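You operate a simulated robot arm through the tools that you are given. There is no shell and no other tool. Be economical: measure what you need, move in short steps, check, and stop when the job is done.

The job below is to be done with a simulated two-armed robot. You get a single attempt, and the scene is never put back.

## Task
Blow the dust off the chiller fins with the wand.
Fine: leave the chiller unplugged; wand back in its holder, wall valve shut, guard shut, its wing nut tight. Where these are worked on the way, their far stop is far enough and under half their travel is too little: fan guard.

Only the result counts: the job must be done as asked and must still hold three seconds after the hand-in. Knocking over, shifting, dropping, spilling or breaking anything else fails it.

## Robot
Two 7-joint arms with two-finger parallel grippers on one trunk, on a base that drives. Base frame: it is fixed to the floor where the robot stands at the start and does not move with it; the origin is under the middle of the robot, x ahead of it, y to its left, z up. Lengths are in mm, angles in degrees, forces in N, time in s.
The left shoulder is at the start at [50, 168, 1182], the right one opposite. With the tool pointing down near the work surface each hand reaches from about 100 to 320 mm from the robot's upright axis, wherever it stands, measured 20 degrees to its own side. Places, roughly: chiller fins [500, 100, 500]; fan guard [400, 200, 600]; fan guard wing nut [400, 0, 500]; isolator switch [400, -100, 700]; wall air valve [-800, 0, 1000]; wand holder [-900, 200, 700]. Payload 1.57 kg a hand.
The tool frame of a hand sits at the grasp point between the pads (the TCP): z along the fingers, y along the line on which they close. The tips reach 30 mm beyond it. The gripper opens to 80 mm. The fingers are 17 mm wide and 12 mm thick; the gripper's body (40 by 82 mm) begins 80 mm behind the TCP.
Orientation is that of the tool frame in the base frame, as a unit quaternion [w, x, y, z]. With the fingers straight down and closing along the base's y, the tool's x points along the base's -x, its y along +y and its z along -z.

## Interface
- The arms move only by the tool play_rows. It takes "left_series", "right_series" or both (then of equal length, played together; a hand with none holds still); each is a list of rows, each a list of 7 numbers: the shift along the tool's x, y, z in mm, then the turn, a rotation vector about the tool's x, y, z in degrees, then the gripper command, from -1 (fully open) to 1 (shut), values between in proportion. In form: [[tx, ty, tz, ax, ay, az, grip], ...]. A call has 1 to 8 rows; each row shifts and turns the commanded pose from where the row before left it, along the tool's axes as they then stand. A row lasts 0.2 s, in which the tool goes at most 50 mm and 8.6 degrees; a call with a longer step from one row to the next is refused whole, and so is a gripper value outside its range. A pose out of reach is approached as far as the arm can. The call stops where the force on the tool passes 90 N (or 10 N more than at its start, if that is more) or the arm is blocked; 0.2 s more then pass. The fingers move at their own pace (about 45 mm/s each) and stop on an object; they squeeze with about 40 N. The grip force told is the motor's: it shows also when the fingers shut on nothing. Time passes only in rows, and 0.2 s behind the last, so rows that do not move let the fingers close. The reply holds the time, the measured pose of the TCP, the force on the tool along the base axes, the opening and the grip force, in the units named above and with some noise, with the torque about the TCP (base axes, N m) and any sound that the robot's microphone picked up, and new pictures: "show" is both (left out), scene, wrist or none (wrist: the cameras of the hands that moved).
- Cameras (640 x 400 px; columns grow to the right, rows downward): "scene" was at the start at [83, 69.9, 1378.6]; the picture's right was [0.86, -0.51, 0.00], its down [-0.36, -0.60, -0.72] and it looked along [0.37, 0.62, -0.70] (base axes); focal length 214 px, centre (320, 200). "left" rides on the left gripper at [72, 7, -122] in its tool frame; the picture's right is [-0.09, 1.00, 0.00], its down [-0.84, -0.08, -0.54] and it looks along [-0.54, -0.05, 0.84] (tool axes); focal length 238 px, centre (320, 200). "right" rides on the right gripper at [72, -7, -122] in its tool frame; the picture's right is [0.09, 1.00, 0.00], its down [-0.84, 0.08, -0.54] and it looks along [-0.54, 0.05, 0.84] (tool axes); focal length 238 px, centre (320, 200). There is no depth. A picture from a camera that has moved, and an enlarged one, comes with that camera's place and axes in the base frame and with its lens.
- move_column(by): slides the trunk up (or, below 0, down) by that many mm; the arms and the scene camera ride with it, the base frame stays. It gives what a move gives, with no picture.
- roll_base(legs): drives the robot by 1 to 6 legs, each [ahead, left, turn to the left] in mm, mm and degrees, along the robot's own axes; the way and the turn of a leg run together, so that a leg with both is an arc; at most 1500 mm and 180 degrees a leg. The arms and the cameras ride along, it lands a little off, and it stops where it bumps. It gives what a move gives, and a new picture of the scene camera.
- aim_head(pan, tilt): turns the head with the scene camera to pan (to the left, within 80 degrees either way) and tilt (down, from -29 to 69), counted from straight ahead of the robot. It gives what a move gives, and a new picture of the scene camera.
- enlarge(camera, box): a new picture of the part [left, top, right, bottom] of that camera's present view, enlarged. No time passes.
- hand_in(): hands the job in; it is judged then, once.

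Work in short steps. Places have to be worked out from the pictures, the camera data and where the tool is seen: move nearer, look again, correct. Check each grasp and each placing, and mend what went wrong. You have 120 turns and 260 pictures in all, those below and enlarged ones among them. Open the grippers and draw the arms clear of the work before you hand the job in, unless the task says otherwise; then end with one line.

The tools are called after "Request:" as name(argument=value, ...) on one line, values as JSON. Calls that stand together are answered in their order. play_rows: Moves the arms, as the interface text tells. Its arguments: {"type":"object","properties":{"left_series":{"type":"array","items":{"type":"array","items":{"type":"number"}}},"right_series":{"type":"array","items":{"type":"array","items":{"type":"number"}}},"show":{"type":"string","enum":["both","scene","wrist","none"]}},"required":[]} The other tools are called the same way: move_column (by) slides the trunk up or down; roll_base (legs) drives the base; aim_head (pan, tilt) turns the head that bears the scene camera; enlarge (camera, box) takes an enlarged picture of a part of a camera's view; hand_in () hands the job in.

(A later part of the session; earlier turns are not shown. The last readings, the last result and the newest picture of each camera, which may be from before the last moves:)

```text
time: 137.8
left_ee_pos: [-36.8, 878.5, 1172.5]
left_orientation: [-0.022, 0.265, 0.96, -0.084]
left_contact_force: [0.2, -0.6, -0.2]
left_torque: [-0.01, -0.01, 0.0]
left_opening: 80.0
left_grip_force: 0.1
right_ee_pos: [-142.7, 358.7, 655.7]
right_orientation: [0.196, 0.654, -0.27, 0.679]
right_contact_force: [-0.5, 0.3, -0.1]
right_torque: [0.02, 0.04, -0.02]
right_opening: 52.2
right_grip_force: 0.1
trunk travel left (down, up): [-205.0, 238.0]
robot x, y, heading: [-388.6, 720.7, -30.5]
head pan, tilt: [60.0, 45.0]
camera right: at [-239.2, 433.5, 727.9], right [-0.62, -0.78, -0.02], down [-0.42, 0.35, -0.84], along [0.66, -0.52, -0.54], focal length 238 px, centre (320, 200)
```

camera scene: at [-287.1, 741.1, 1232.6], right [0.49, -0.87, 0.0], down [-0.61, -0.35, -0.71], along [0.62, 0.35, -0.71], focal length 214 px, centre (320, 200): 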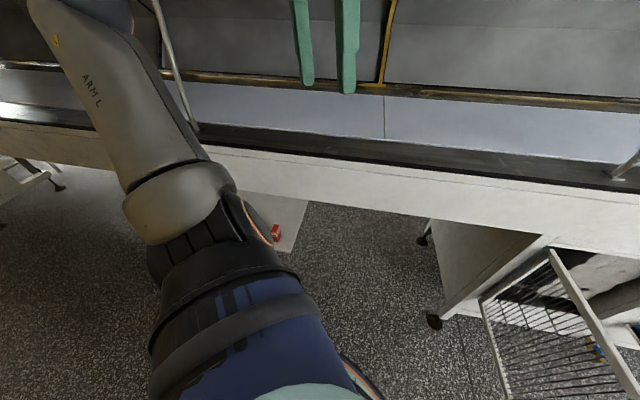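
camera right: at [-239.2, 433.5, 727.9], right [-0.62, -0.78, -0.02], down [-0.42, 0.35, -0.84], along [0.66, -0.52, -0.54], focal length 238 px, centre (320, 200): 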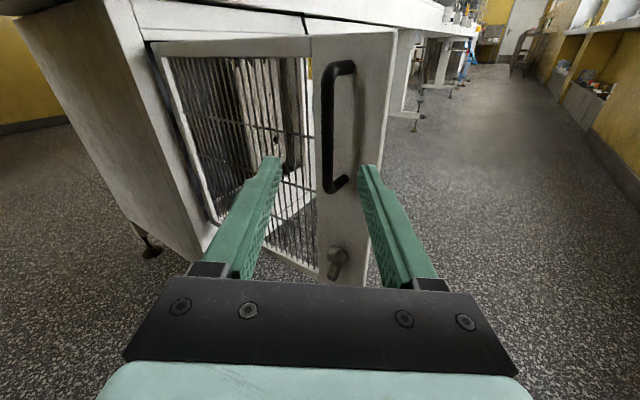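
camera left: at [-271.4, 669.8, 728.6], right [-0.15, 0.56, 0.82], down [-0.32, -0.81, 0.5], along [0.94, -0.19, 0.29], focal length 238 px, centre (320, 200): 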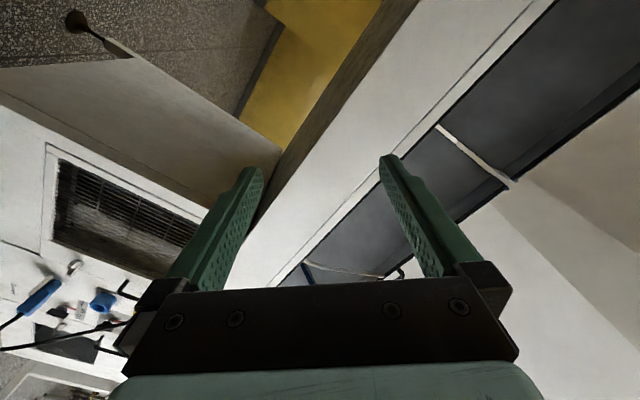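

Guard is standing open. Now to the wall: turn to heading −90, drive along the aisle, watching clearances.

Request:
roll_base(legs=[[0, 0, -59.5], [670, 50, 0]])

Request:
aim_head(pan=-60, tilt=40)

Request:
aim_head(pan=75, tilt=45)

```text
time: 144.2
left_ee_pos: [-4.3, -181.9, 1173.5]
left_orientation: [-0.06, 0.696, 0.713, -0.062]
left_contact_force: [0.6, -0.3, -0.2]
left_torque: [-0.03, 0.0, -0.01]
left_opening: 80.1
left_grip_force: 0.0
right_ee_pos: [-500.8, -370.6, 654.8]
right_orientation: [-0.499, -0.442, 0.553, -0.5]
right_contact_force: [-0.7, -0.1, 0.4]
right_torque: [0.04, -0.02, 0.0]
right_opening: 51.8
right_grip_force: 0.1
trunk travel left (down, up): [-205.0, 238.0]
robot x, y, heading: [-325.3, 31.2, -88.3]
head pan, tilt: [60.0, 45.0]
camera scene: at [-251.4, -45.5, 1232.3], right [-0.47, -0.88, 0.0], down [-0.62, 0.34, -0.71], along [0.62, -0.34, -0.71], focal length 214 px, centre (320, 200)
```

scene: 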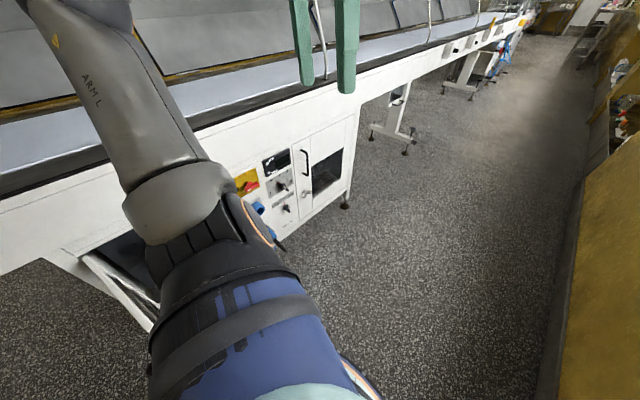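

```text
time: 146.2
left_ee_pos: [-5.8, -181.1, 1172.7]
left_orientation: [-0.059, 0.695, 0.714, -0.063]
left_contact_force: [-0.9, 0.0, 0.5]
left_torque: [0.03, 0.01, 0.02]
left_opening: 80.1
left_grip_force: 0.1
right_ee_pos: [-500.8, -368.8, 654.1]
right_orientation: [-0.499, -0.442, 0.553, -0.5]
right_contact_force: [-0.2, -1.2, -0.9]
right_torque: [-0.03, -0.01, -0.02]
right_opening: 51.9
right_grip_force: 0.0
trunk travel left (down, up): [-205.0, 238.0]
robot x, y, heading: [-326.1, 34.2, -88.1]
head pan, tilt: [-60.0, 40.0]
camera scene: at [-395.4, -51.6, 1239.6], right [-0.53, 0.85, 0.0], down [0.55, 0.34, -0.77], along [-0.65, -0.4, -0.64], focal length 214 px, centre (320, 200)
```

scene: 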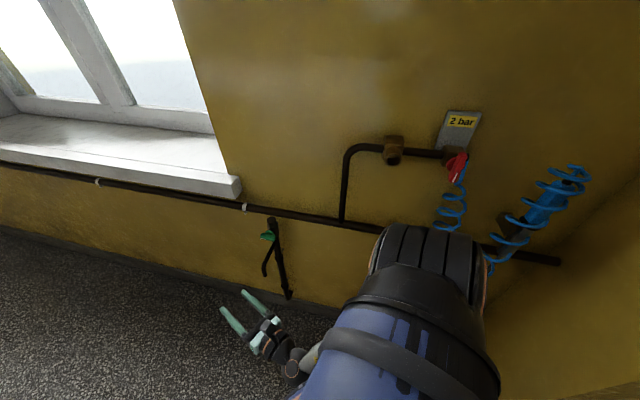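

```text
time: 148.3
left_ee_pos: [-5.1, -182.1, 1173.4]
left_orientation: [-0.06, 0.695, 0.714, -0.063]
left_contact_force: [1.1, 0.4, 0.5]
left_torque: [0.0, -0.01, -0.02]
left_opening: 80.0
left_grip_force: 0.1
right_ee_pos: [-499.9, -370.0, 654.6]
right_orientation: [-0.499, -0.442, 0.553, -0.5]
right_contact_force: [-0.3, 0.0, -0.5]
right_torque: [-0.01, 0.01, 0.04]
right_opening: 51.8
right_grip_force: 0.0
trunk travel left (down, up): [-205.0, 238.0]
robot x, y, heading: [-322.8, 34.1, -88.2]
head pan, tilt: [75.0, 45.0]
camera scene: at [-243.9, -25.7, 1232.4], right [-0.23, -0.97, 0.0], down [-0.69, 0.16, -0.71], along [0.69, -0.16, -0.71], focal length 214 px, centre (320, 200)
```

scene: 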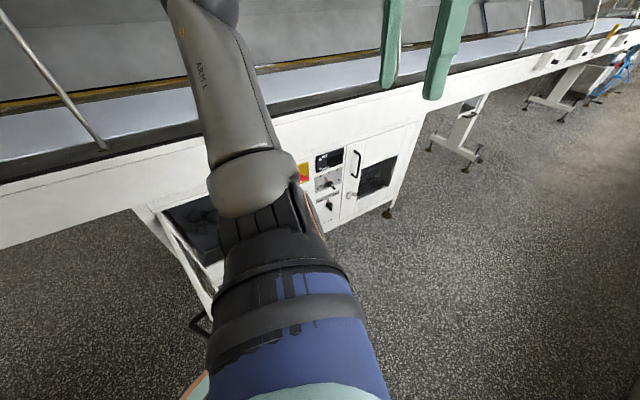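

Door still open and nothing disturbed. I turn to face the wall, position for the valve, and raise the trunk.

Request:
roll_base(legs=[[0, 0, -91.8], [-20, 225, 0]])

Request:
move_column(by=235)

Request:
play_rows(right_series=[[10, 0, 25, 0, 0, 0, -1], [20, 0, 20, 0, 0, 0, -1], [30, 0, 10, 0, 0, 0, -1], [30, 0, 0, 0, 0, 0, -1], [30, 0, 0, 0, 0, 0, -1], [25, 0, 0, 0, 0, 0, -1]], show="wrist")

```text
time: 154.0
left_ee_pos: [-541.2, -505.6, 1172.6]
left_orientation: [-0.087, 0.996, -0.012, 0.0]
left_contact_force: [-0.2, -0.1, 0.4]
left_torque: [0.05, 0.0, -0.02]
left_opening: 80.0
left_grip_force: 0.0
right_ee_pos: [-704.2, -0.9, 654.5]
right_orientation: [0.706, -0.096, -0.701, -0.017]
right_contact_force: [-0.3, 0.3, -0.3]
right_torque: [-0.01, 0.01, 0.01]
right_opening: 51.9
right_grip_force: 0.1
trunk travel left (down, up): [-205.0, 238.0]
robot x, y, heading: [-313.1, -196.8, 178.8]
head pan, tilt: [75.0, 45.0]
camera scene: at [-372.0, -274.4, 1232.3], right [-0.96, 0.28, 0.0], down [0.2, 0.68, -0.71], along [-0.2, -0.68, -0.71], focal length 214 px, centre (320, 200)
```

scene: 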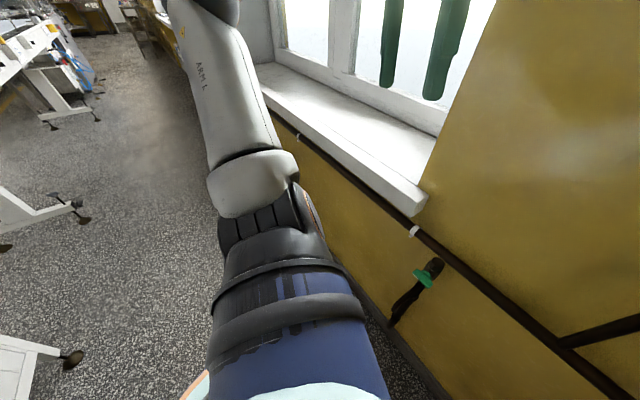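

```text
time: 156.5
left_ee_pos: [-540.2, -504.8, 1407.9]
left_orientation: [-0.088, 0.996, -0.012, 0.0]
left_contact_force: [0.5, -0.1, -0.3]
left_torque: [-0.03, 0.0, 0.0]
left_opening: 80.2
left_grip_force: 0.0
right_ee_pos: [-703.9, -1.6, 888.8]
right_orientation: [0.706, -0.095, -0.701, -0.017]
right_contact_force: [0.7, -0.1, -0.4]
right_torque: [0.05, 0.02, -0.01]
right_opening: 51.8
right_grip_force: 0.0
trunk travel left (down, up): [-440.0, 3.0]
robot x, y, heading: [-315.0, -195.6, 178.9]
head pan, tilt: [75.0, 45.0]
```

```text
time: 157.9
left_ee_pos: [-541.1, -505.2, 1407.9]
left_orientation: [-0.087, 0.996, -0.013, 0.001]
left_contact_force: [0.5, 0.2, 0.1]
left_torque: [-0.02, 0.01, -0.01]
left_opening: 80.2
left_grip_force: 0.1
right_ee_pos: [-754.7, 25.3, 1033.4]
right_orientation: [0.706, -0.095, -0.702, -0.017]
right_contact_force: [-0.5, 0.2, 0.4]
right_torque: [0.03, 0.0, -0.02]
right_opening: 80.1
right_grip_force: 0.1
trunk travel left (down, up): [-440.0, 3.0]
robot x, y, heading: [-310.0, -197.2, 178.9]
head pan, tilt: [75.0, 45.0]
camera right: at [-635.0, 7.2, 1107.0], right [0.16, 0.99, -0.02], down [0.53, -0.1, -0.84], along [-0.83, 0.12, -0.54], focal length 238 px, centre (320, 200)
```

right: 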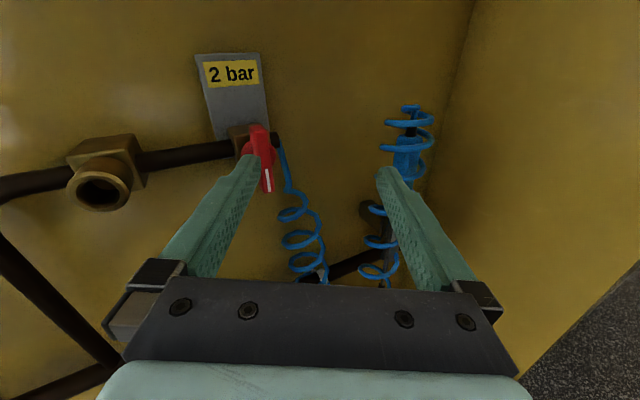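

The red valve paddle hangs vertically at ≈(−838,−16,1028). I straighten the hand's yaw, shift to align, and approach.

Request:
play_rows(right_series=[[0, -10, 0, 4.6, 0, 0, -1], [-2, -16, 0, 4.6, 0, 0, -1], [-3, -16, 0, 0, 0, 0, -1], [0, 0, 15, 0, 0, 0, -1], [0, 0, 20, 0, 0, 0, -1]], show="wrist")

```text
time: 159.1
left_ee_pos: [-541.0, -505.0, 1408.5]
left_orientation: [-0.087, 0.996, -0.012, 0.001]
left_contact_force: [0.7, 0.1, 0.3]
left_torque: [-0.01, -0.01, 0.05]
left_opening: 80.1
left_grip_force: 0.0
right_ee_pos: [-795.5, -19.0, 1034.3]
right_orientation: [0.712, -0.039, -0.7, 0.039]
right_contact_force: [0.3, -0.2, -0.6]
right_torque: [-0.01, 0.01, 0.01]
right_opening: 79.9
right_grip_force: 0.0
trunk travel left (down, up): [-440.0, 3.0]
robot x, y, heading: [-310.1, -198.9, 178.8]
head pan, tilt: [75.0, 45.0]
camera right: at [-672.6, -18.4, 1104.6], right [0.0, 1.0, -0.02], down [0.53, -0.01, -0.85], along [-0.85, -0.01, -0.53], focal length 238 px, centre (320, 200)
```

right: 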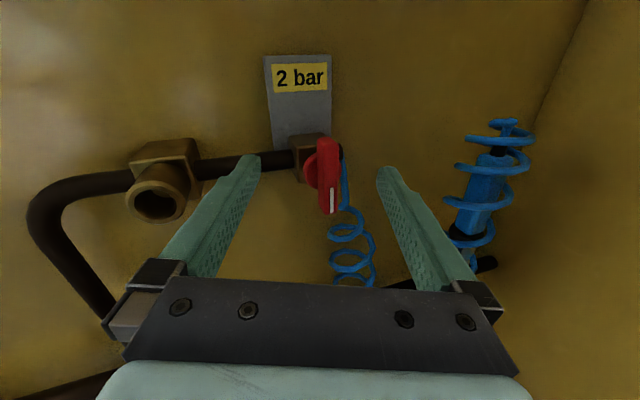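

The wall is parallel to the chiller (yaw ~17.5°), so the valve spindle is too. I yaw the hand 17.5° and line up 35 mm off the paddle.

Request:
play_rows(right_series=[[-2, 5, 0, 6, 0, 0, -1], [-2, 5, 1, 6, 0, 0, -1], [-3, 5, 1, 5.5, 0, 0, -1], [0, 0, 0, 0, 0, 0, -1]], show="wrist")

```text
time: 160.1
left_ee_pos: [-541.5, -505.9, 1408.6]
left_orientation: [-0.087, 0.996, -0.012, 0.0]
left_contact_force: [-0.2, 0.1, -0.5]
left_torque: [0.0, 0.01, -0.01]
left_opening: 80.1
left_grip_force: 0.0
right_ee_pos: [-797.5, -4.2, 1024.6]
right_orientation: [0.709, 0.071, -0.686, 0.148]
right_contact_force: [0.0, 0.2, -0.6]
right_torque: [0.0, -0.03, 0.0]
right_opening: 80.2
right_grip_force: 0.1
trunk travel left (down, up): [-440.0, 3.0]
robot x, y, heading: [-310.6, -196.5, 179.1]
head pan, tilt: [75.0, 45.0]
camera right: at [-679.0, 32.9, 1092.0], right [-0.3, 0.95, -0.01], down [0.48, 0.14, -0.87], along [-0.82, -0.26, -0.5], focal length 238 px, centre (320, 200)
```

right: 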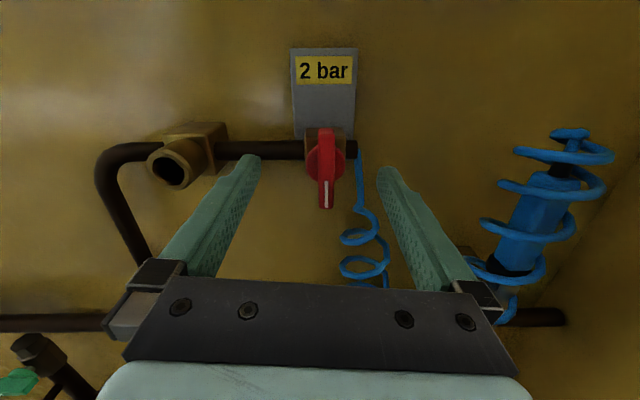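

Now square to the valve. Advance 28 mm with narrower opening.

Request:
play_rows(right_series=[[0, 3, 0, 0, 0, 0, -0.2], [1, 0, 14, 0, 0, 0, -0.2], [0, 0, 14, 0, 0, 0, -0.2], [0, 0, 0, 0, 0, 0, -0.2]], show="wrist")

```text
time: 161.1
left_ee_pos: [-540.0, -504.9, 1408.6]
left_orientation: [-0.087, 0.996, -0.012, 0.0]
left_contact_force: [0.3, 0.0, -0.6]
left_torque: [0.0, 0.01, 0.02]
left_opening: 80.0
left_grip_force: 0.0
right_ee_pos: [-825.6, -10.8, 1027.2]
right_orientation: [0.709, 0.071, -0.686, 0.146]
right_contact_force: [0.3, -0.2, 0.0]
right_torque: [0.0, -0.02, 0.01]
right_opening: 48.2
right_grip_force: 0.1
trunk travel left (down, up): [-440.0, 3.0]
robot x, y, heading: [-309.0, -198.6, 178.9]
head pan, tilt: [75.0, 45.0]
camera right: at [-706.2, 27.1, 1095.0], right [-0.3, 0.95, -0.01], down [0.48, 0.14, -0.87], along [-0.82, -0.26, -0.5], focal length 238 px, centre (320, 200)
```

right: 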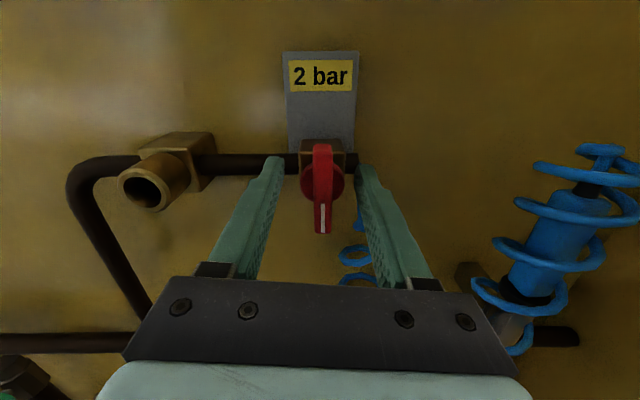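

Paddle is between the pads; close and try turning CCW.

Request:
play_rows(right_series=[[0, 0, 0, 0, 0, 0, 1], [0, 0, 0, 0, 0, 0, 1], [0, 0, 0, 0, 0, 0, 1], [0, 0, 0, 0, 0, 0, 1], [0, 0, 0, 0, 0, -6, 1], [0, 0, 0, 0, 0, -6, 1], [0, 0, 0, 0, 0, -6, 1]], show="wrist")

```text
time: 162.7
left_ee_pos: [-539.4, -506.4, 1408.9]
left_orientation: [-0.086, 0.996, -0.012, -0.001]
left_contact_force: [-0.1, -0.4, 0.4]
left_torque: [-0.01, 0.05, -0.04]
left_opening: 80.1
left_grip_force: 0.1
right_ee_pos: [-824.5, -11.7, 1030.2]
right_orientation: [0.725, 0.177, -0.665, 0.033]
right_contact_force: [0.1, 3.0, 9.9]
right_torque: [-0.45, 0.36, -0.2]
right_opening: 29.7
right_grip_force: 39.1
trunk travel left (down, up): [-440.0, 3.0]
robot x, y, heading: [-310.4, -198.7, 179.1]
head pan, tilt: [75.0, 45.0]
camera right: at [-698.5, 5.2, 1093.4], right [-0.27, 0.91, 0.3], down [0.4, 0.39, -0.83], along [-0.88, -0.1, -0.47], focal length 238 px, centre (320, 200)
```

right: 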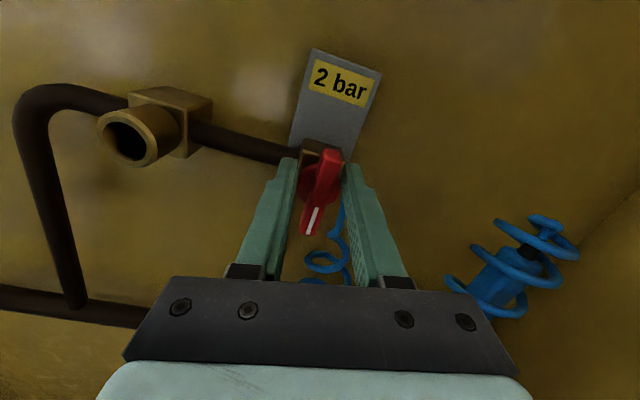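

The pads are on the round hub (30 mm) and slipped. I open, rotate back, retreat 14 mm and regrip just the paddle.

Request:
play_rows(right_series=[[0, 0, 0, 0, 0, 0, -0.2], [0, 0, 0, 0, 0, 6, -0.2], [0, 0, 0, 0, 0, 6, -0.2], [-2, 0, -15, 0, 0, 6, -0.2], [-2, 0, 0, 0, 0, 0, 1], [0, 0, 0, 0, 0, 0, 1], [0, 0, 0, 0, 0, 0, 1], [0, 0, 0, 0, 0, 0, 1]], show="wrist")

```text
time: 164.5
left_ee_pos: [-542.4, -504.0, 1407.5]
left_orientation: [-0.086, 0.996, -0.012, -0.001]
left_contact_force: [-1.3, 0.0, -0.2]
left_torque: [0.01, -0.01, 0.0]
left_opening: 80.1
left_grip_force: 0.0
right_ee_pos: [-811.9, -4.0, 1023.2]
right_orientation: [0.709, 0.069, -0.687, 0.144]
right_contact_force: [-5.3, 13.4, -1.4]
right_torque: [0.15, -0.15, -0.14]
right_opening: 12.0
right_grip_force: 29.2
trunk travel left (down, up): [-440.0, 3.0]
robot x, y, heading: [-311.9, -194.2, 178.8]
head pan, tilt: [75.0, 45.0]
camera right: at [-693.0, 32.6, 1089.7], right [-0.29, 0.96, -0.01], down [0.48, 0.14, -0.86], along [-0.83, -0.26, -0.5], focal length 238 px, centre (320, 200)
```

right: 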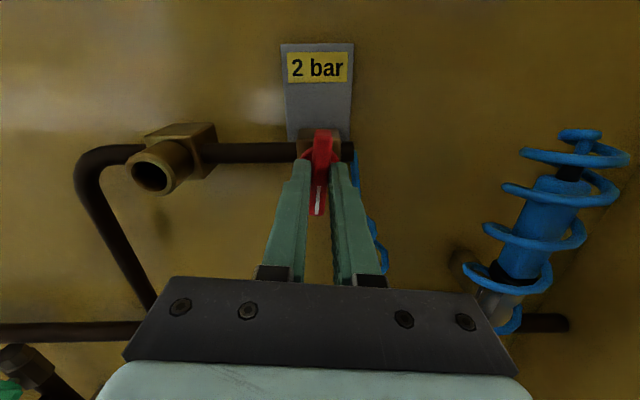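

Now the 12 mm paddle is gripped. Turn CCW.

Request:
play_rows(right_series=[[0, 0, 0, 0, 0, -6, 1], [0, 0, 0, 0, 0, -6, 1], [0, 0, 0, 0, 0, -6, 1]], show="wrist")

```text
time: 165.3
left_ee_pos: [-543.3, -503.6, 1409.1]
left_orientation: [-0.087, 0.996, -0.013, 0.001]
left_contact_force: [0.6, 0.0, -0.6]
left_torque: [-0.02, -0.04, 0.02]
left_opening: 80.3
left_grip_force: 0.1
right_ee_pos: [-812.2, -4.3, 1022.6]
right_orientation: [0.723, 0.174, -0.668, 0.031]
right_contact_force: [-12.7, 12.5, -3.8]
right_torque: [-0.74, -0.37, -0.07]
right_opening: 15.2
right_grip_force: 31.0
trunk travel left (down, up): [-440.0, 3.0]
robot x, y, heading: [-309.1, -201.5, 178.8]
head pan, tilt: [75.0, 45.0]
camera right: at [-686.4, 11.3, 1085.6], right [-0.27, 0.92, 0.3], down [0.41, 0.39, -0.83], along [-0.87, -0.1, -0.48], focal length 238 px, centre (320, 200)
```

right: 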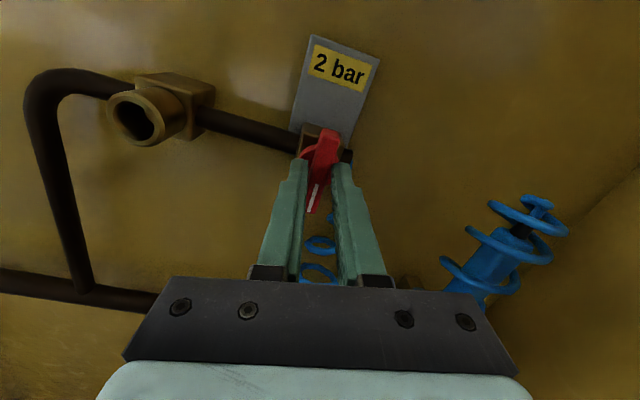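

Paddle resists CCW (closed stop). I turn clockwise instead.

Request:
play_rows(right_series=[[0, 0, 0, 0, 0, 6, 1], [0, 0, 0, 0, 0, 6, 1], [0, 0, 0, 0, 0, 6, 1], [0, 0, 0, 0, 0, 7, 1], [0, 0, 0, 0, 0, 7, 1], [0, 0, 0, 0, 0, 7, 1]], show="wrist")

```text
time: 166.7
left_ee_pos: [-542.8, -503.6, 1408.1]
left_orientation: [-0.086, 0.996, -0.012, 0.0]
left_contact_force: [-0.3, 0.5, -1.0]
left_torque: [-0.01, 0.0, -0.01]
left_opening: 80.2
left_grip_force: 0.1
right_ee_pos: [-812.2, -2.9, 1023.6]
right_orientation: [-0.672, 0.061, 0.687, -0.271]
right_contact_force: [-12.2, 13.4, -0.3]
right_torque: [-0.07, 0.5, -0.82]
right_opening: 11.7
right_grip_force: 29.1
trunk travel left (down, up): [-440.0, 3.0]
robot x, y, heading: [-309.7, -198.6, 179.0]
head pan, tilt: [75.0, 45.0]
camera right: at [-700.7, 58.8, 1084.0], right [-0.29, 0.88, -0.37], down [0.57, -0.15, -0.81], along [-0.77, -0.44, -0.46], focal length 238 px, centre (320, 200)
```

right: 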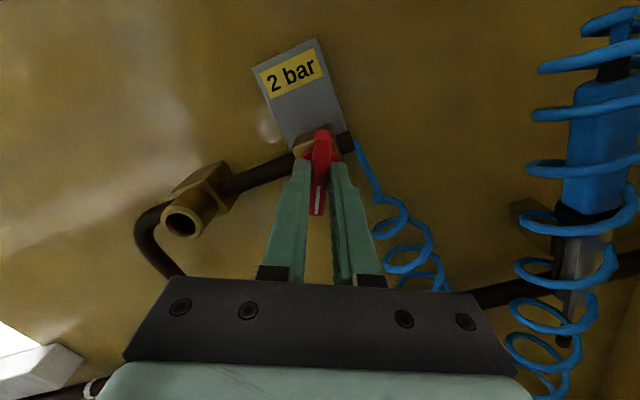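

It turns clockwise. Continue to ~90°.

Request:
play_rows(right_series=[[0, 0, 0, 0, 0, 8, 1], [0, 0, 0, 0, 0, 8, 1], [0, 0, 0, 0, 0, 8, 1], [0, 0, 0, 0, 0, 8, 1], [0, 0, 0, 0, 0, 8, 1], [0, 0, 0, 0, 0, 8, 1], [0, 0, 0, 0, 0, 8, 1], [0, 0, 0, 0, 0, 8, 1]], show="wrist")

```text
time: 168.5
left_ee_pos: [-542.6, -501.7, 1409.5]
left_orientation: [-0.086, 0.996, -0.012, 0.001]
left_contact_force: [-0.3, -0.8, 0.0]
left_torque: [-0.01, 0.02, -0.01]
left_opening: 79.7
left_grip_force: 0.0
right_ee_pos: [-812.9, -1.3, 1018.6]
right_orientation: [0.425, -0.419, -0.553, 0.582]
right_contact_force: [-4.5, 19.7, -8.8]
right_torque: [0.58, -0.32, -0.92]
right_opening: 12.0
right_grip_force: 29.4
trunk travel left (down, up): [-440.0, 3.0]
robot x, y, heading: [-312.5, -196.1, 178.7]
head pan, tilt: [75.0, 45.0]
camera right: at [-716.5, 102.1, 1020.0], right [-0.06, 0.06, -1.0], down [0.76, -0.65, -0.08], along [-0.65, -0.76, -0.01], focal length 238 px, centre (320, 200)
```

right: 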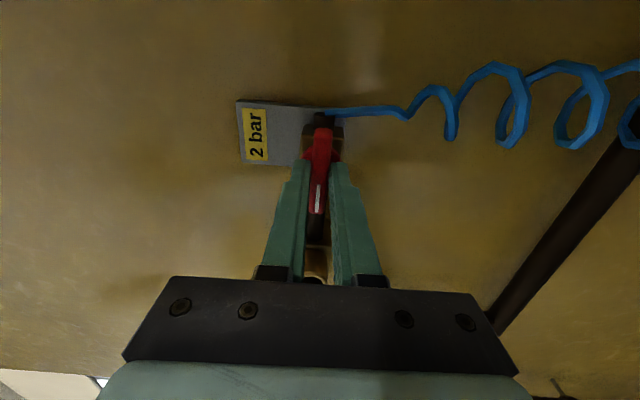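

Paddle is almost parallel to the pipe. A little more to the stop, then release and back out.

Request:
play_rows(right_series=[[0, 0, 0, 0, 0, 5, 1], [0, 0, 0, 0, 0, 4, 1], [0, 0, 0, 0, 0, 0, 1]], show="wrist")

Request:
play_rows(right_series=[[0, 0, 0, 0, 0, 0, -0.2], [0, 0, 0, 0, 0, 0, -0.2], [0, 0, 0, 0, 0, 0, -0.2], [0, 0, -30, 0, 0, 0, -0.2], [0, 0, -40, 0, 0, 0, -0.2]], show="wrist")

```text
time: 169.3
left_ee_pos: [-541.9, -502.5, 1409.7]
left_orientation: [-0.085, 0.996, -0.012, 0.0]
left_contact_force: [0.4, 0.4, -0.6]
left_torque: [0.01, -0.02, -0.02]
left_opening: 80.1
left_grip_force: 0.1
right_ee_pos: [-812.8, -2.3, 1019.0]
right_orientation: [0.377, -0.46, -0.518, 0.615]
right_contact_force: [0.8, 16.8, -10.3]
right_torque: [0.72, -0.33, -0.91]
right_opening: 15.1
right_grip_force: 30.6
trunk travel left (down, up): [-440.0, 3.0]
robot x, y, heading: [-311.7, -195.8, 178.9]
head pan, tilt: [75.0, 45.0]
camera right: at [-717.0, 101.2, 1008.7], right [-0.01, -0.09, -1.0], down [0.76, -0.64, 0.05], along [-0.64, -0.76, 0.08], focal length 238 px, centre (320, 200)
```

right: 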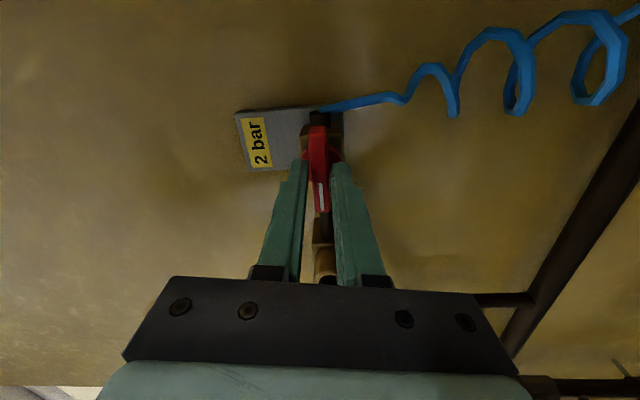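

```text
time: 170.5
left_ee_pos: [-540.2, -504.8, 1409.3]
left_orientation: [-0.087, 0.996, -0.013, 0.001]
left_contact_force: [0.5, -0.5, -0.3]
left_torque: [-0.01, -0.01, 0.01]
left_opening: 79.9
left_grip_force: 0.1
right_ee_pos: [-742.0, 13.1, 1022.1]
right_orientation: [0.378, -0.454, -0.518, 0.618]
right_contact_force: [0.1, -0.2, 0.3]
right_torque: [-0.06, 0.01, 0.01]
right_opening: 47.8
right_grip_force: 0.1
trunk travel left (down, up): [-440.0, 3.0]
robot x, y, heading: [-306.7, -202.4, 178.9]
head pan, tilt: [75.0, 45.0]
camera right: at [-648.3, 118.4, 1010.4], right [-0.02, -0.09, -1.0], down [0.77, -0.64, 0.04], along [-0.64, -0.77, 0.08], focal length 238 px, centre (320, 200)
```

right: 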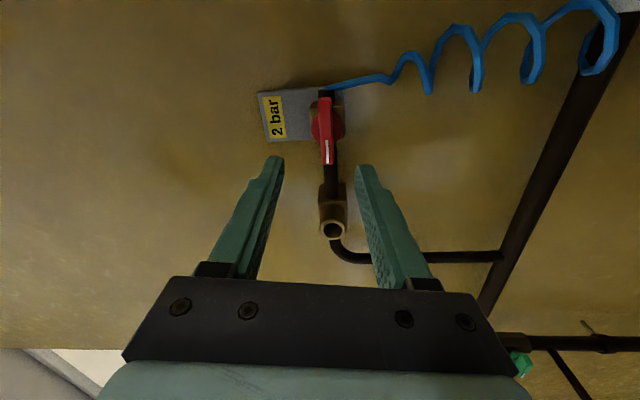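

Valve is open, paddle along the pipe. Now I roll the wrist back (camera up) and retract for the sideways drive to the wand.

Request:
play_rows(right_series=[[0, 15, -10, 0, 0, -8.5, -1], [0, 15, -10, 0, 0, -8.5, -1], [0, 15, -10, 0, 0, -8.5, -1], [0, 0, -10, 0, 0, -8.5, -1], [0, 0, -10, 0, 0, -8.5, -1], [0, 0, 0, 0, 0, -8.5, -1], [0, 0, 0, 0, 0, -8.5, -1], [0, 0, 0, 0, 0, -8.5, -1]], show="none")

Request:
play_rows(right_series=[[0, 0, 0, 0, 0, -8.5, -1], [0, 0, 0, 0, 0, -8.5, -1], [-10, 0, 0, 0, 0, -6, -1], [-10, 0, 0, 0, 0, 0, -1]], show="none")

Request:
aim_head(pan=-20, tilt=50)

```text
time: 172.3
left_ee_pos: [-542.3, -504.6, 1409.2]
left_orientation: [-0.087, 0.996, -0.012, 0.0]
left_contact_force: [-0.1, -0.4, -0.5]
left_torque: [-0.04, -0.02, -0.03]
left_opening: 80.0
left_grip_force: 0.0
right_ee_pos: [-698.9, 27.4, 972.2]
right_orientation: [-0.658, 0.085, 0.685, -0.3]
right_contact_force: [-0.5, -0.5, 0.5]
right_torque: [-0.01, 0.01, 0.0]
right_opening: 80.0
right_grip_force: 0.2
trunk travel left (down, up): [-440.0, 3.0]
robot x, y, heading: [-309.4, -197.5, 178.9]
head pan, tilt: [75.0, 45.0]
```

```text
time: 173.3
left_ee_pos: [-541.2, -505.4, 1408.5]
left_orientation: [-0.087, 0.996, -0.012, 0.0]
left_contact_force: [-0.1, 0.5, -0.2]
left_torque: [0.0, 0.01, 0.0]
left_opening: 79.9
left_grip_force: 0.0
right_ee_pos: [-699.3, 23.9, 952.2]
right_orientation: [0.706, 0.052, -0.688, 0.162]
right_contact_force: [0.3, 0.8, 0.4]
right_torque: [-0.02, 0.01, 0.01]
right_opening: 79.9
right_grip_force: 0.1
trunk travel left (down, up): [-440.0, 3.0]
robot x, y, heading: [-308.8, -199.3, 178.9]
head pan, tilt: [75.0, 45.0]
```

```text
time: 175.0
left_ee_pos: [-541.8, -506.6, 1408.4]
left_orientation: [-0.087, 0.996, -0.013, 0.0]
left_contact_force: [0.2, 0.0, -0.2]
left_torque: [0.0, 0.01, -0.03]
left_opening: 79.9
left_grip_force: 0.1
right_ee_pos: [-699.2, 24.1, 952.7]
right_orientation: [0.705, 0.051, -0.688, 0.164]
right_contact_force: [0.0, -0.1, -0.1]
right_torque: [0.0, -0.03, 0.0]
right_opening: 79.9
right_grip_force: 0.1
trunk travel left (down, up): [-440.0, 3.0]
robot x, y, heading: [-305.0, -196.7, 179.0]
head pan, tilt: [-20.0, 50.0]
camera scene: at [-421.3, -168.3, 1460.4], right [0.36, 0.93, 0.0], down [0.71, -0.28, -0.64], along [-0.6, 0.23, -0.77], focal length 214 px, centre (320, 200)
```

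scene: 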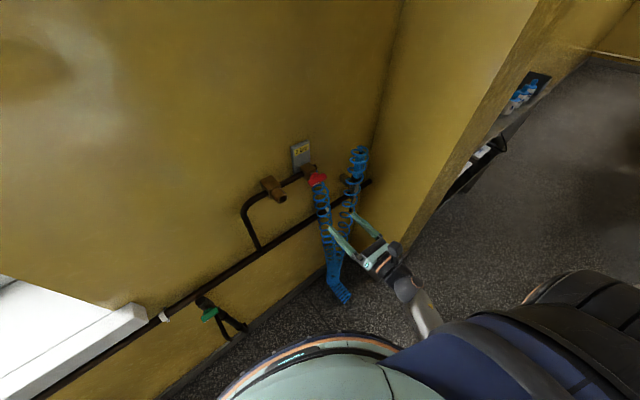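

Clear path. I move the base so the hand stops ~110 mm in front of the wand handle.

Request:
roll_base(legs=[[60, -181, 0], [57, 0, 0]])

Request:
enlarge(camera="right", box=[0, 0, 640, 400])

```text
time: 177.1
left_ee_pos: [-653.7, -325.0, 1408.5]
left_orientation: [-0.087, 0.996, -0.011, 0.0]
left_contact_force: [-0.1, 0.0, -0.1]
left_torque: [-0.01, -0.05, 0.02]
left_opening: 80.1
left_grip_force: 0.2
right_ee_pos: [-813.8, 203.9, 952.2]
right_orientation: [0.704, 0.053, -0.688, 0.165]
right_contact_force: [-0.1, -0.1, 0.1]
right_torque: [0.0, 0.01, 0.02]
right_opening: 80.1
right_grip_force: 0.1
trunk travel left (down, up): [-440.0, 3.0]
robot x, y, heading: [-420.9, -13.5, 179.1]
head pan, tilt: [-20.0, 50.0]
camera scene: at [-535.5, 13.9, 1460.3], right [0.36, 0.93, 0.0], down [0.72, -0.27, -0.64], along [-0.6, 0.23, -0.77], focal length 214 px, centre (320, 200)
```

scene: 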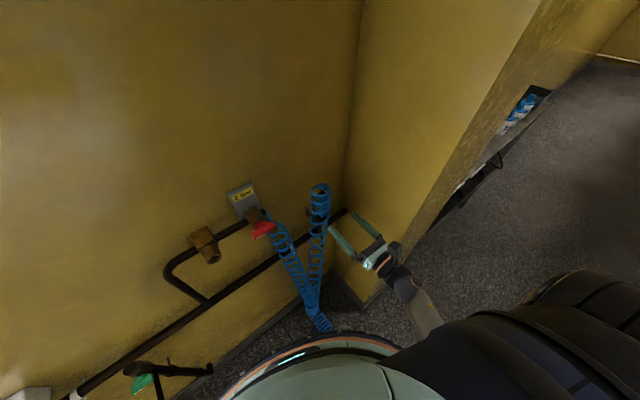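

```text
1.00 times, centred on (320, 200) of right
camera zoom: at [-695.4, 246.4, 1018.8], right [-0.3, 0.95, -0.06], down [0.49, 0.1, -0.86], along [-0.81, -0.29, -0.5], focal length 238 px, centre (320, 200)
```

zoom: 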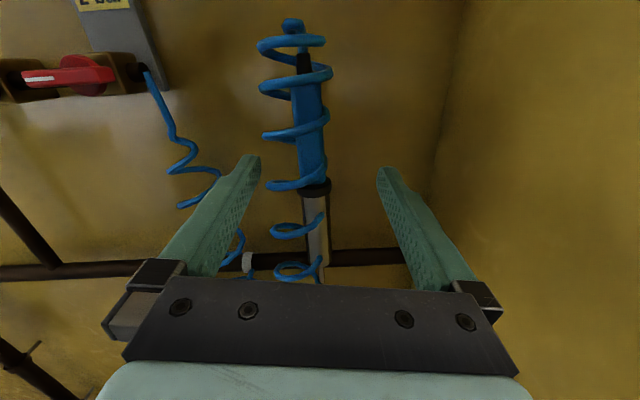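

Wand handle ≈(−918,162), z 907–1011, vertical. I correct roll and lateral offset and advance.

Request:
play_rows(right_series=[[0, -4, 0, 0, 0, -4.4, -1], [0, -4, 0, 0, 0, -4.3, -1], [3, 0, 25, 0, 0, 0, -1], [0, 0, 30, 0, 0, 0, -1], [0, 0, 20, 0, 0, 0, -1], [0, 0, 0, 0, 0, 0, -1]], show="wrist")

```text
time: 178.5
left_ee_pos: [-654.4, -322.3, 1407.9]
left_orientation: [-0.087, 0.996, -0.01, 0.0]
left_contact_force: [-0.2, -0.3, -0.3]
left_torque: [0.0, 0.0, 0.01]
left_opening: 80.2
left_grip_force: 0.2
right_ee_pos: [-882.9, 173.6, 960.2]
right_orientation: [0.715, 0.106, -0.682, 0.111]
right_contact_force: [-0.6, 1.0, -0.6]
right_torque: [0.02, -0.03, -0.01]
right_opening: 79.9
right_grip_force: 0.0
trunk travel left (down, up): [-440.0, 3.0]
robot x, y, heading: [-420.0, -14.7, 179.1]
head pan, tilt: [-20.0, 50.0]
camera right: at [-761.6, 204.9, 1026.6], right [-0.3, 0.95, 0.09], down [0.45, 0.23, -0.86], along [-0.84, -0.21, -0.5], focal length 238 px, centre (320, 200)
```

right: 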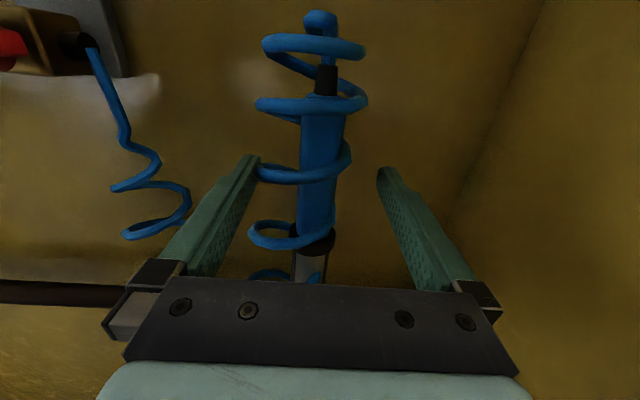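

Handle is centred. Advance 35 mm and close.

Request:
play_rows(right_series=[[0, 0, 18, 0, 0, 0, -1], [0, 0, 17, 0, 0, 0, -1], [0, 0, 0, 0, 0, 0, 1], [0, 0, 0, 0, 0, 0, 1], [0, 0, 0, 0, 0, 0, 1], [0, 0, 0, 0, 0, 0, 1], [0, 0, 0, 0, 0, 0, 1]], show="wrist")

```text
time: 180.1
left_ee_pos: [-652.2, -324.3, 1407.9]
left_orientation: [-0.088, 0.996, -0.01, 0.0]
left_contact_force: [0.5, 0.0, 0.7]
left_torque: [-0.02, 0.0, -0.04]
left_opening: 80.0
left_grip_force: 0.0
right_ee_pos: [-915.9, 163.4, 963.3]
right_orientation: [0.715, 0.105, -0.682, 0.111]
right_contact_force: [0.6, -0.2, 0.1]
right_torque: [-0.03, 0.02, -0.03]
right_opening: 25.6
right_grip_force: 30.1
trunk travel left (down, up): [-440.0, 3.0]
robot x, y, heading: [-427.6, -12.7, 179.2]
head pan, tilt: [-20.0, 50.0]
camera right: at [-793.5, 194.7, 1028.8], right [-0.3, 0.95, 0.09], down [0.45, 0.22, -0.86], along [-0.84, -0.21, -0.5], focal length 238 px, centre (320, 200)
```

right: 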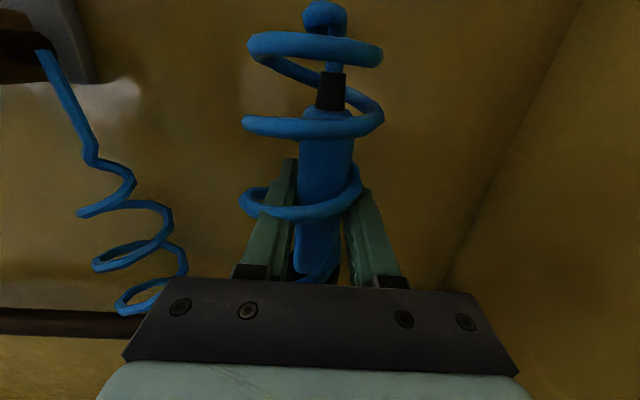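

Wand gripped (25.6 mm). Before lifting I check how the holder holds it.

Request:
aim_head(pan=-25, tilt=55)

Request:
enlarge(camera="scene", box=[240, 120, 400, 340])

Request:
enlarge(camera="scene", box=[280, 140, 360, 190])

```text
time: 180.7
left_ee_pos: [-652.4, -324.3, 1408.4]
left_orientation: [-0.087, 0.996, -0.01, 0.0]
left_contact_force: [0.0, -0.2, 0.3]
left_torque: [-0.02, 0.0, 0.0]
left_opening: 79.9
left_grip_force: 0.1
right_ee_pos: [-916.7, 163.6, 962.4]
right_orientation: [0.715, 0.105, -0.682, 0.111]
right_contact_force: [-0.8, -0.4, 0.3]
right_torque: [0.01, -0.03, -0.01]
right_opening: 25.7
right_grip_force: 36.4
trunk travel left (down, up): [-440.0, 3.0]
robot x, y, heading: [-420.9, -14.9, 179.3]
head pan, tilt: [-25.0, 55.0]
camera scene: at [-527.1, 17.7, 1454.0], right [0.44, 0.9, 0.0], down [0.74, -0.36, -0.57], along [-0.52, 0.25, -0.82], focal length 214 px, centre (320, 200)
```

scene: 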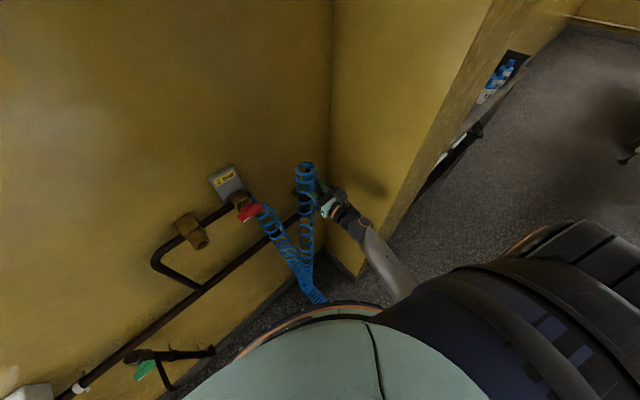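

```text
1.82 times, centred on (320, 230) of scene
camera zoom: at [-527.1, 17.7, 1454.0], right [0.44, 0.9, 0.0], down [0.74, -0.36, -0.57], along [-0.52, 0.25, -0.82], focal length 390 px, centre (320, 146)
```

zoom: 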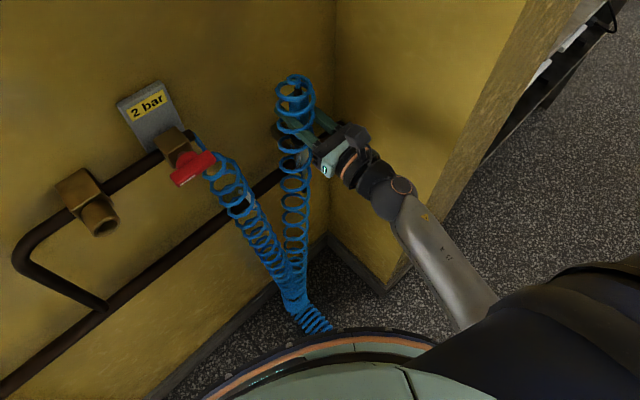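

```text
8.00 times, centred on (320, 165) of scene
camera zoom: at [-527.1, 17.7, 1454.0], right [0.44, 0.9, 0.0], down [0.74, -0.36, -0.57], along [-0.52, 0.25, -0.82], focal length 1716 px, centre (320, 480)
```

zoom: 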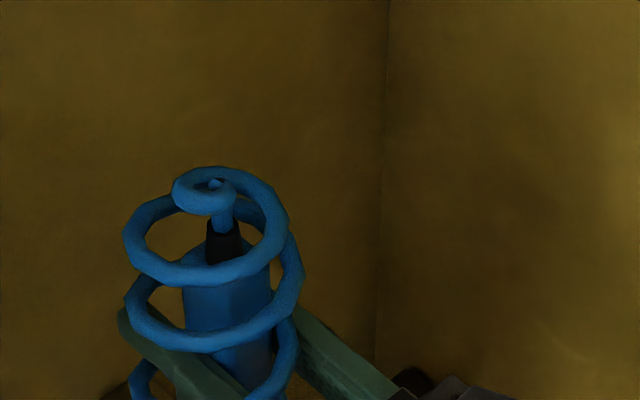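

The wand sits ring-on-tube, so it must lift ~200 mm. For that the arm needs more stand-off: I release, move base back 110 mm, extend the arm and regrip lower.

Request:
play_rows(right_series=[[0, 0, 0, 0, 0, 0, -1], [0, 0, 0, 0, 0, 0, -1], [0, 0, 0, 0, 0, 0, -1], [0, 0, 0, 0, 0, 0, -1]], show="none")

Request:
roll_base(legs=[[-105, -33, 0]])

Request:
play_rows(right_series=[[-6, 0, 20, 0, 0, 0, -1], [-6, 0, 20, 0, 0, 0, -1], [-6, 0, 20, 0, 0, 0, -1], [-6, 0, 18, 0, 0, 0, -1], [0, 0, 0, 0, 0, 0, -1]], show="wrist")

```text
time: 181.7
left_ee_pos: [-652.4, -324.0, 1407.8]
left_orientation: [-0.087, 0.996, -0.011, 0.0]
left_contact_force: [-0.3, -0.5, -0.6]
left_torque: [0.04, -0.01, -0.01]
left_opening: 80.2
left_grip_force: 0.0
right_ee_pos: [-915.0, 163.3, 962.7]
right_orientation: [0.715, 0.105, -0.682, 0.111]
right_contact_force: [0.2, -0.6, -0.7]
right_torque: [0.03, 0.0, -0.02]
right_opening: 79.8
right_grip_force: 0.0
trunk travel left (down, up): [-440.0, 3.0]
robot x, y, heading: [-421.8, -11.1, 179.1]
head pan, tilt: [-25.0, 55.0]
```

```text
time: 182.9
left_ee_pos: [-547.1, -293.1, 1408.5]
left_orientation: [-0.087, 0.996, -0.01, -0.001]
left_contact_force: [1.6, 1.0, 0.1]
left_torque: [-0.01, 0.04, 0.03]
left_opening: 79.7
left_grip_force: 0.0
right_ee_pos: [-810.9, 192.7, 962.3]
right_orientation: [0.716, 0.106, -0.681, 0.112]
right_contact_force: [0.2, 0.1, 0.5]
right_torque: [0.03, -0.04, 0.0]
right_opening: 79.8
right_grip_force: 0.1
trunk travel left (down, up): [-440.0, 3.0]
robot x, y, heading: [-320.4, 16.1, 179.1]
head pan, tilt: [-25.0, 55.0]
camera scene: at [-422.3, 48.7, 1454.0], right [0.44, 0.9, 0.0], down [0.74, -0.36, -0.57], along [-0.52, 0.25, -0.82], focal length 214 px, centre (320, 200)
```

scene: 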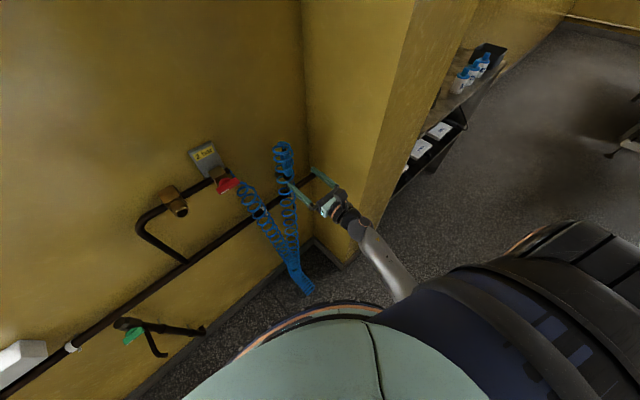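

```text
time: 184.1
left_ee_pos: [-549.4, -292.2, 1407.8]
left_orientation: [-0.088, 0.996, -0.01, 0.0]
left_contact_force: [0.0, 0.3, 0.7]
left_torque: [0.01, 0.0, 0.02]
left_opening: 80.2
left_grip_force: 0.0
right_ee_pos: [-886.0, 168.4, 941.8]
right_orientation: [0.715, 0.107, -0.681, 0.112]
right_contact_force: [-0.2, -1.0, -0.1]
right_torque: [-0.01, 0.0, -0.02]
right_opening: 80.0
right_grip_force: 0.1
trunk travel left (down, up): [-440.0, 3.0]
robot x, y, heading: [-318.8, 16.9, 179.3]
head pan, tilt: [-25.0, 55.0]
camera right: at [-764.2, 200.2, 1007.5], right [-0.3, 0.95, 0.09], down [0.45, 0.23, -0.86], along [-0.84, -0.22, -0.5], focal length 238 px, centre (320, 200)
```

right: 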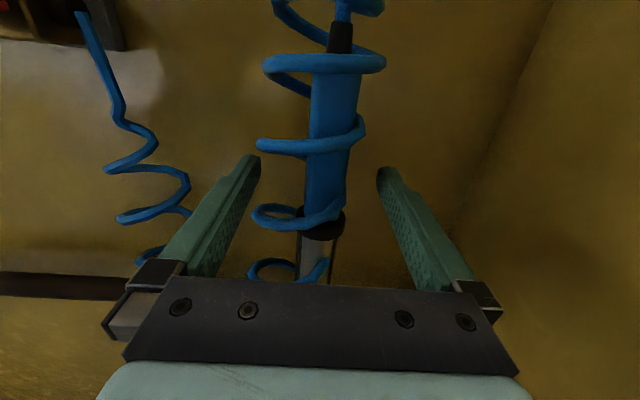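

Aligned; advance 31 mm, close, then lift 40 mm to test.

Request:
play_rows(right_series=[[0, 4, 16, 0, 0, 0, -1], [0, 0, 15, 0, 0, 0, -1], [0, 0, 0, 0, 0, 0, 1], [0, 0, 0, 0, 0, 0, 1], [0, 0, 0, 0, 0, 0, 1], [0, 0, 0, 0, 0, 0, 1], [20, 0, 0, 0, 0, 0, 1], [20, 0, 0, 0, 0, 0, 1]], show="wrist")

```text
time: 185.9
left_ee_pos: [-549.0, -292.6, 1408.2]
left_orientation: [-0.087, 0.996, -0.009, 0.0]
left_contact_force: [0.2, 0.8, 0.4]
left_torque: [0.02, -0.01, -0.02]
left_opening: 79.9
left_grip_force: 0.1
right_ee_pos: [-915.2, 165.3, 983.9]
right_orientation: [0.715, 0.104, -0.682, 0.112]
right_contact_force: [0.1, 0.6, -1.7]
right_torque: [0.02, 0.02, 0.02]
right_opening: 25.6
right_grip_force: 37.3
trunk travel left (down, up): [-440.0, 3.0]
robot x, y, heading: [-321.6, 16.7, 179.4]
head pan, tilt: [-25.0, 55.0]
camera right: at [-794.7, 197.2, 1049.8], right [-0.3, 0.95, 0.09], down [0.45, 0.22, -0.86], along [-0.84, -0.22, -0.5], focal length 238 px, centre (320, 200)
```

right: 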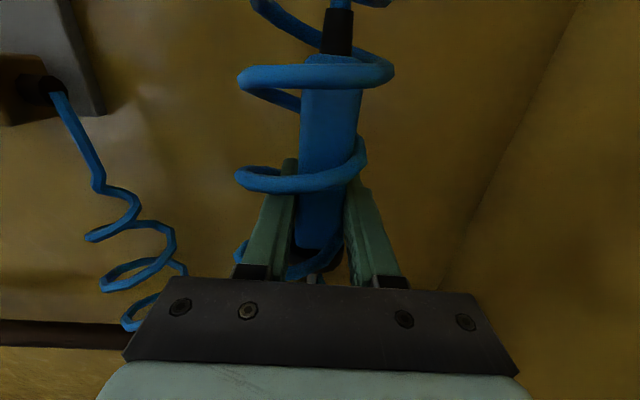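

It lifts freely. Continue lifting 170 mm.

Request:
play_rows(right_series=[[28, 0, 0, 0, 0, 0, 1], [28, 0, 0, 0, 0, 0, 1], [28, 0, 0, 0, 0, 0, 1], [28, 0, 0, 0, 0, 0, 1], [28, 0, 0, 0, 0, 0, 1], [28, 0, 0, 0, 0, 0, 1]], show="both")

```text
time: 187.3
left_ee_pos: [-548.6, -293.7, 1408.7]
left_orientation: [-0.087, 0.996, -0.009, 0.0]
left_contact_force: [-0.1, -0.7, -0.1]
left_torque: [0.01, -0.01, 0.03]
left_opening: 80.0
left_grip_force: 0.1
right_ee_pos: [-907.8, 168.6, 1153.2]
right_orientation: [0.714, 0.106, -0.683, 0.112]
right_contact_force: [0.0, 0.2, -1.9]
right_torque: [-0.01, 0.05, -0.01]
right_opening: 25.5
right_grip_force: 36.2
trunk travel left (down, up): [-440.0, 3.0]
robot x, y, heading: [-318.7, 17.2, 179.5]
head pan, tilt: [-25.0, 55.0]
camera scene: at [-423.2, 48.5, 1453.9], right [0.44, 0.9, 0.0], down [0.74, -0.36, -0.57], along [-0.52, 0.25, -0.82], focal length 214 px, centre (320, 200)
camera right: at [-787.4, 200.0, 1219.1], right [-0.3, 0.95, 0.09], down [0.46, 0.23, -0.86], along [-0.84, -0.22, -0.5], focal length 238 px, centre (320, 200)
```

scene: 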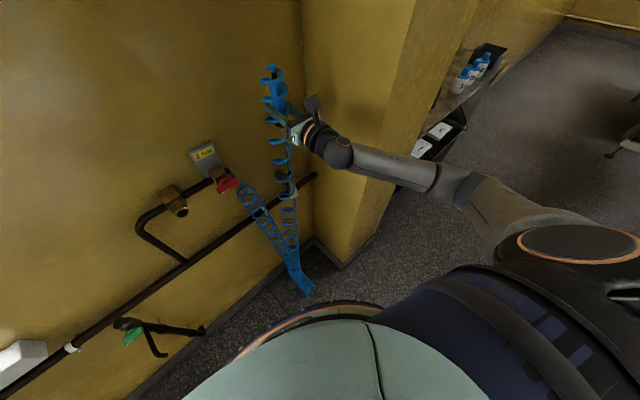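
right: 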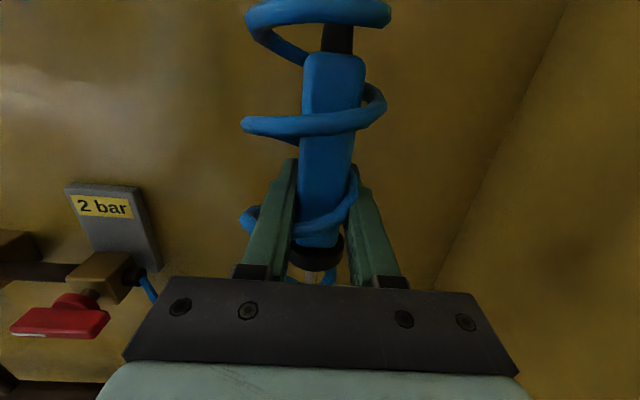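

I zoom to see whether the nozzle cleared the holder.

Request:
enlarge(camera="scene", box=[240, 50, 340, 210])

```text
2.50 times, centred on (290, 130) of scene
camera zoom: at [-423.2, 48.5, 1453.9], right [0.44, 0.9, 0.0], down [0.74, -0.36, -0.57], along [-0.52, 0.25, -0.82], focal length 536 px, centre (395, 375)
```

zoom: 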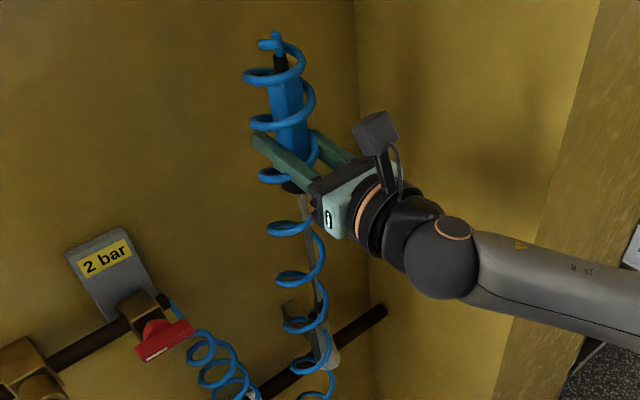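

Tip is about at the holder's mouth; lift 45 mm more and then ease back.

Request:
play_rows(right_series=[[15, 0, 0, 0, 0, 0, 1], [15, 0, 0, 0, 0, 0, 1], [15, 0, 0, 0, 0, 0, 1], [0, 0, 0, 0, 0, 0, 1]], show="none")

Request:
enlarge(camera="scene", box=[240, 50, 340, 210])

```text
time: 188.3
left_ee_pos: [-548.1, -293.1, 1408.1]
left_orientation: [-0.087, 0.996, -0.009, 0.0]
left_contact_force: [-0.2, 0.1, 0.6]
left_torque: [0.01, 0.02, 0.02]
left_opening: 80.4
left_grip_force: 0.1
right_ee_pos: [-906.5, 168.1, 1197.3]
right_orientation: [0.715, 0.107, -0.682, 0.112]
right_contact_force: [-0.2, -0.1, -2.4]
right_torque: [0.02, -0.03, 0.03]
right_opening: 25.5
right_grip_force: 37.1
trunk travel left (down, up): [-440.0, 3.0]
robot x, y, heading: [-320.0, 16.8, 179.3]
head pan, tilt: [-25.0, 55.0]
```

```text
2.50 times, centred on (290, 130) of scene
camera zoom: at [-423.5, 48.5, 1453.9], right [0.44, 0.9, 0.0], down [0.74, -0.36, -0.57], along [-0.52, 0.25, -0.82], focal length 536 px, centre (395, 375)
```

zoom: 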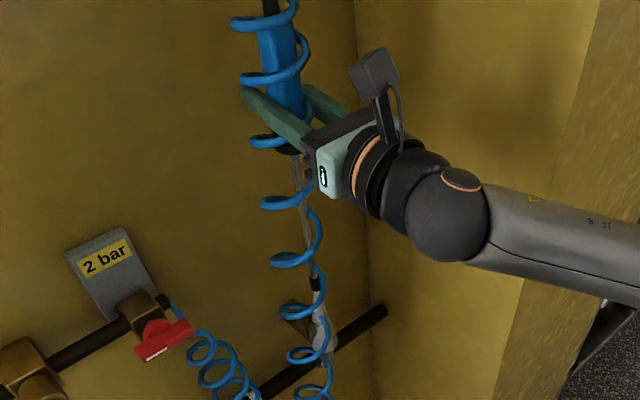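

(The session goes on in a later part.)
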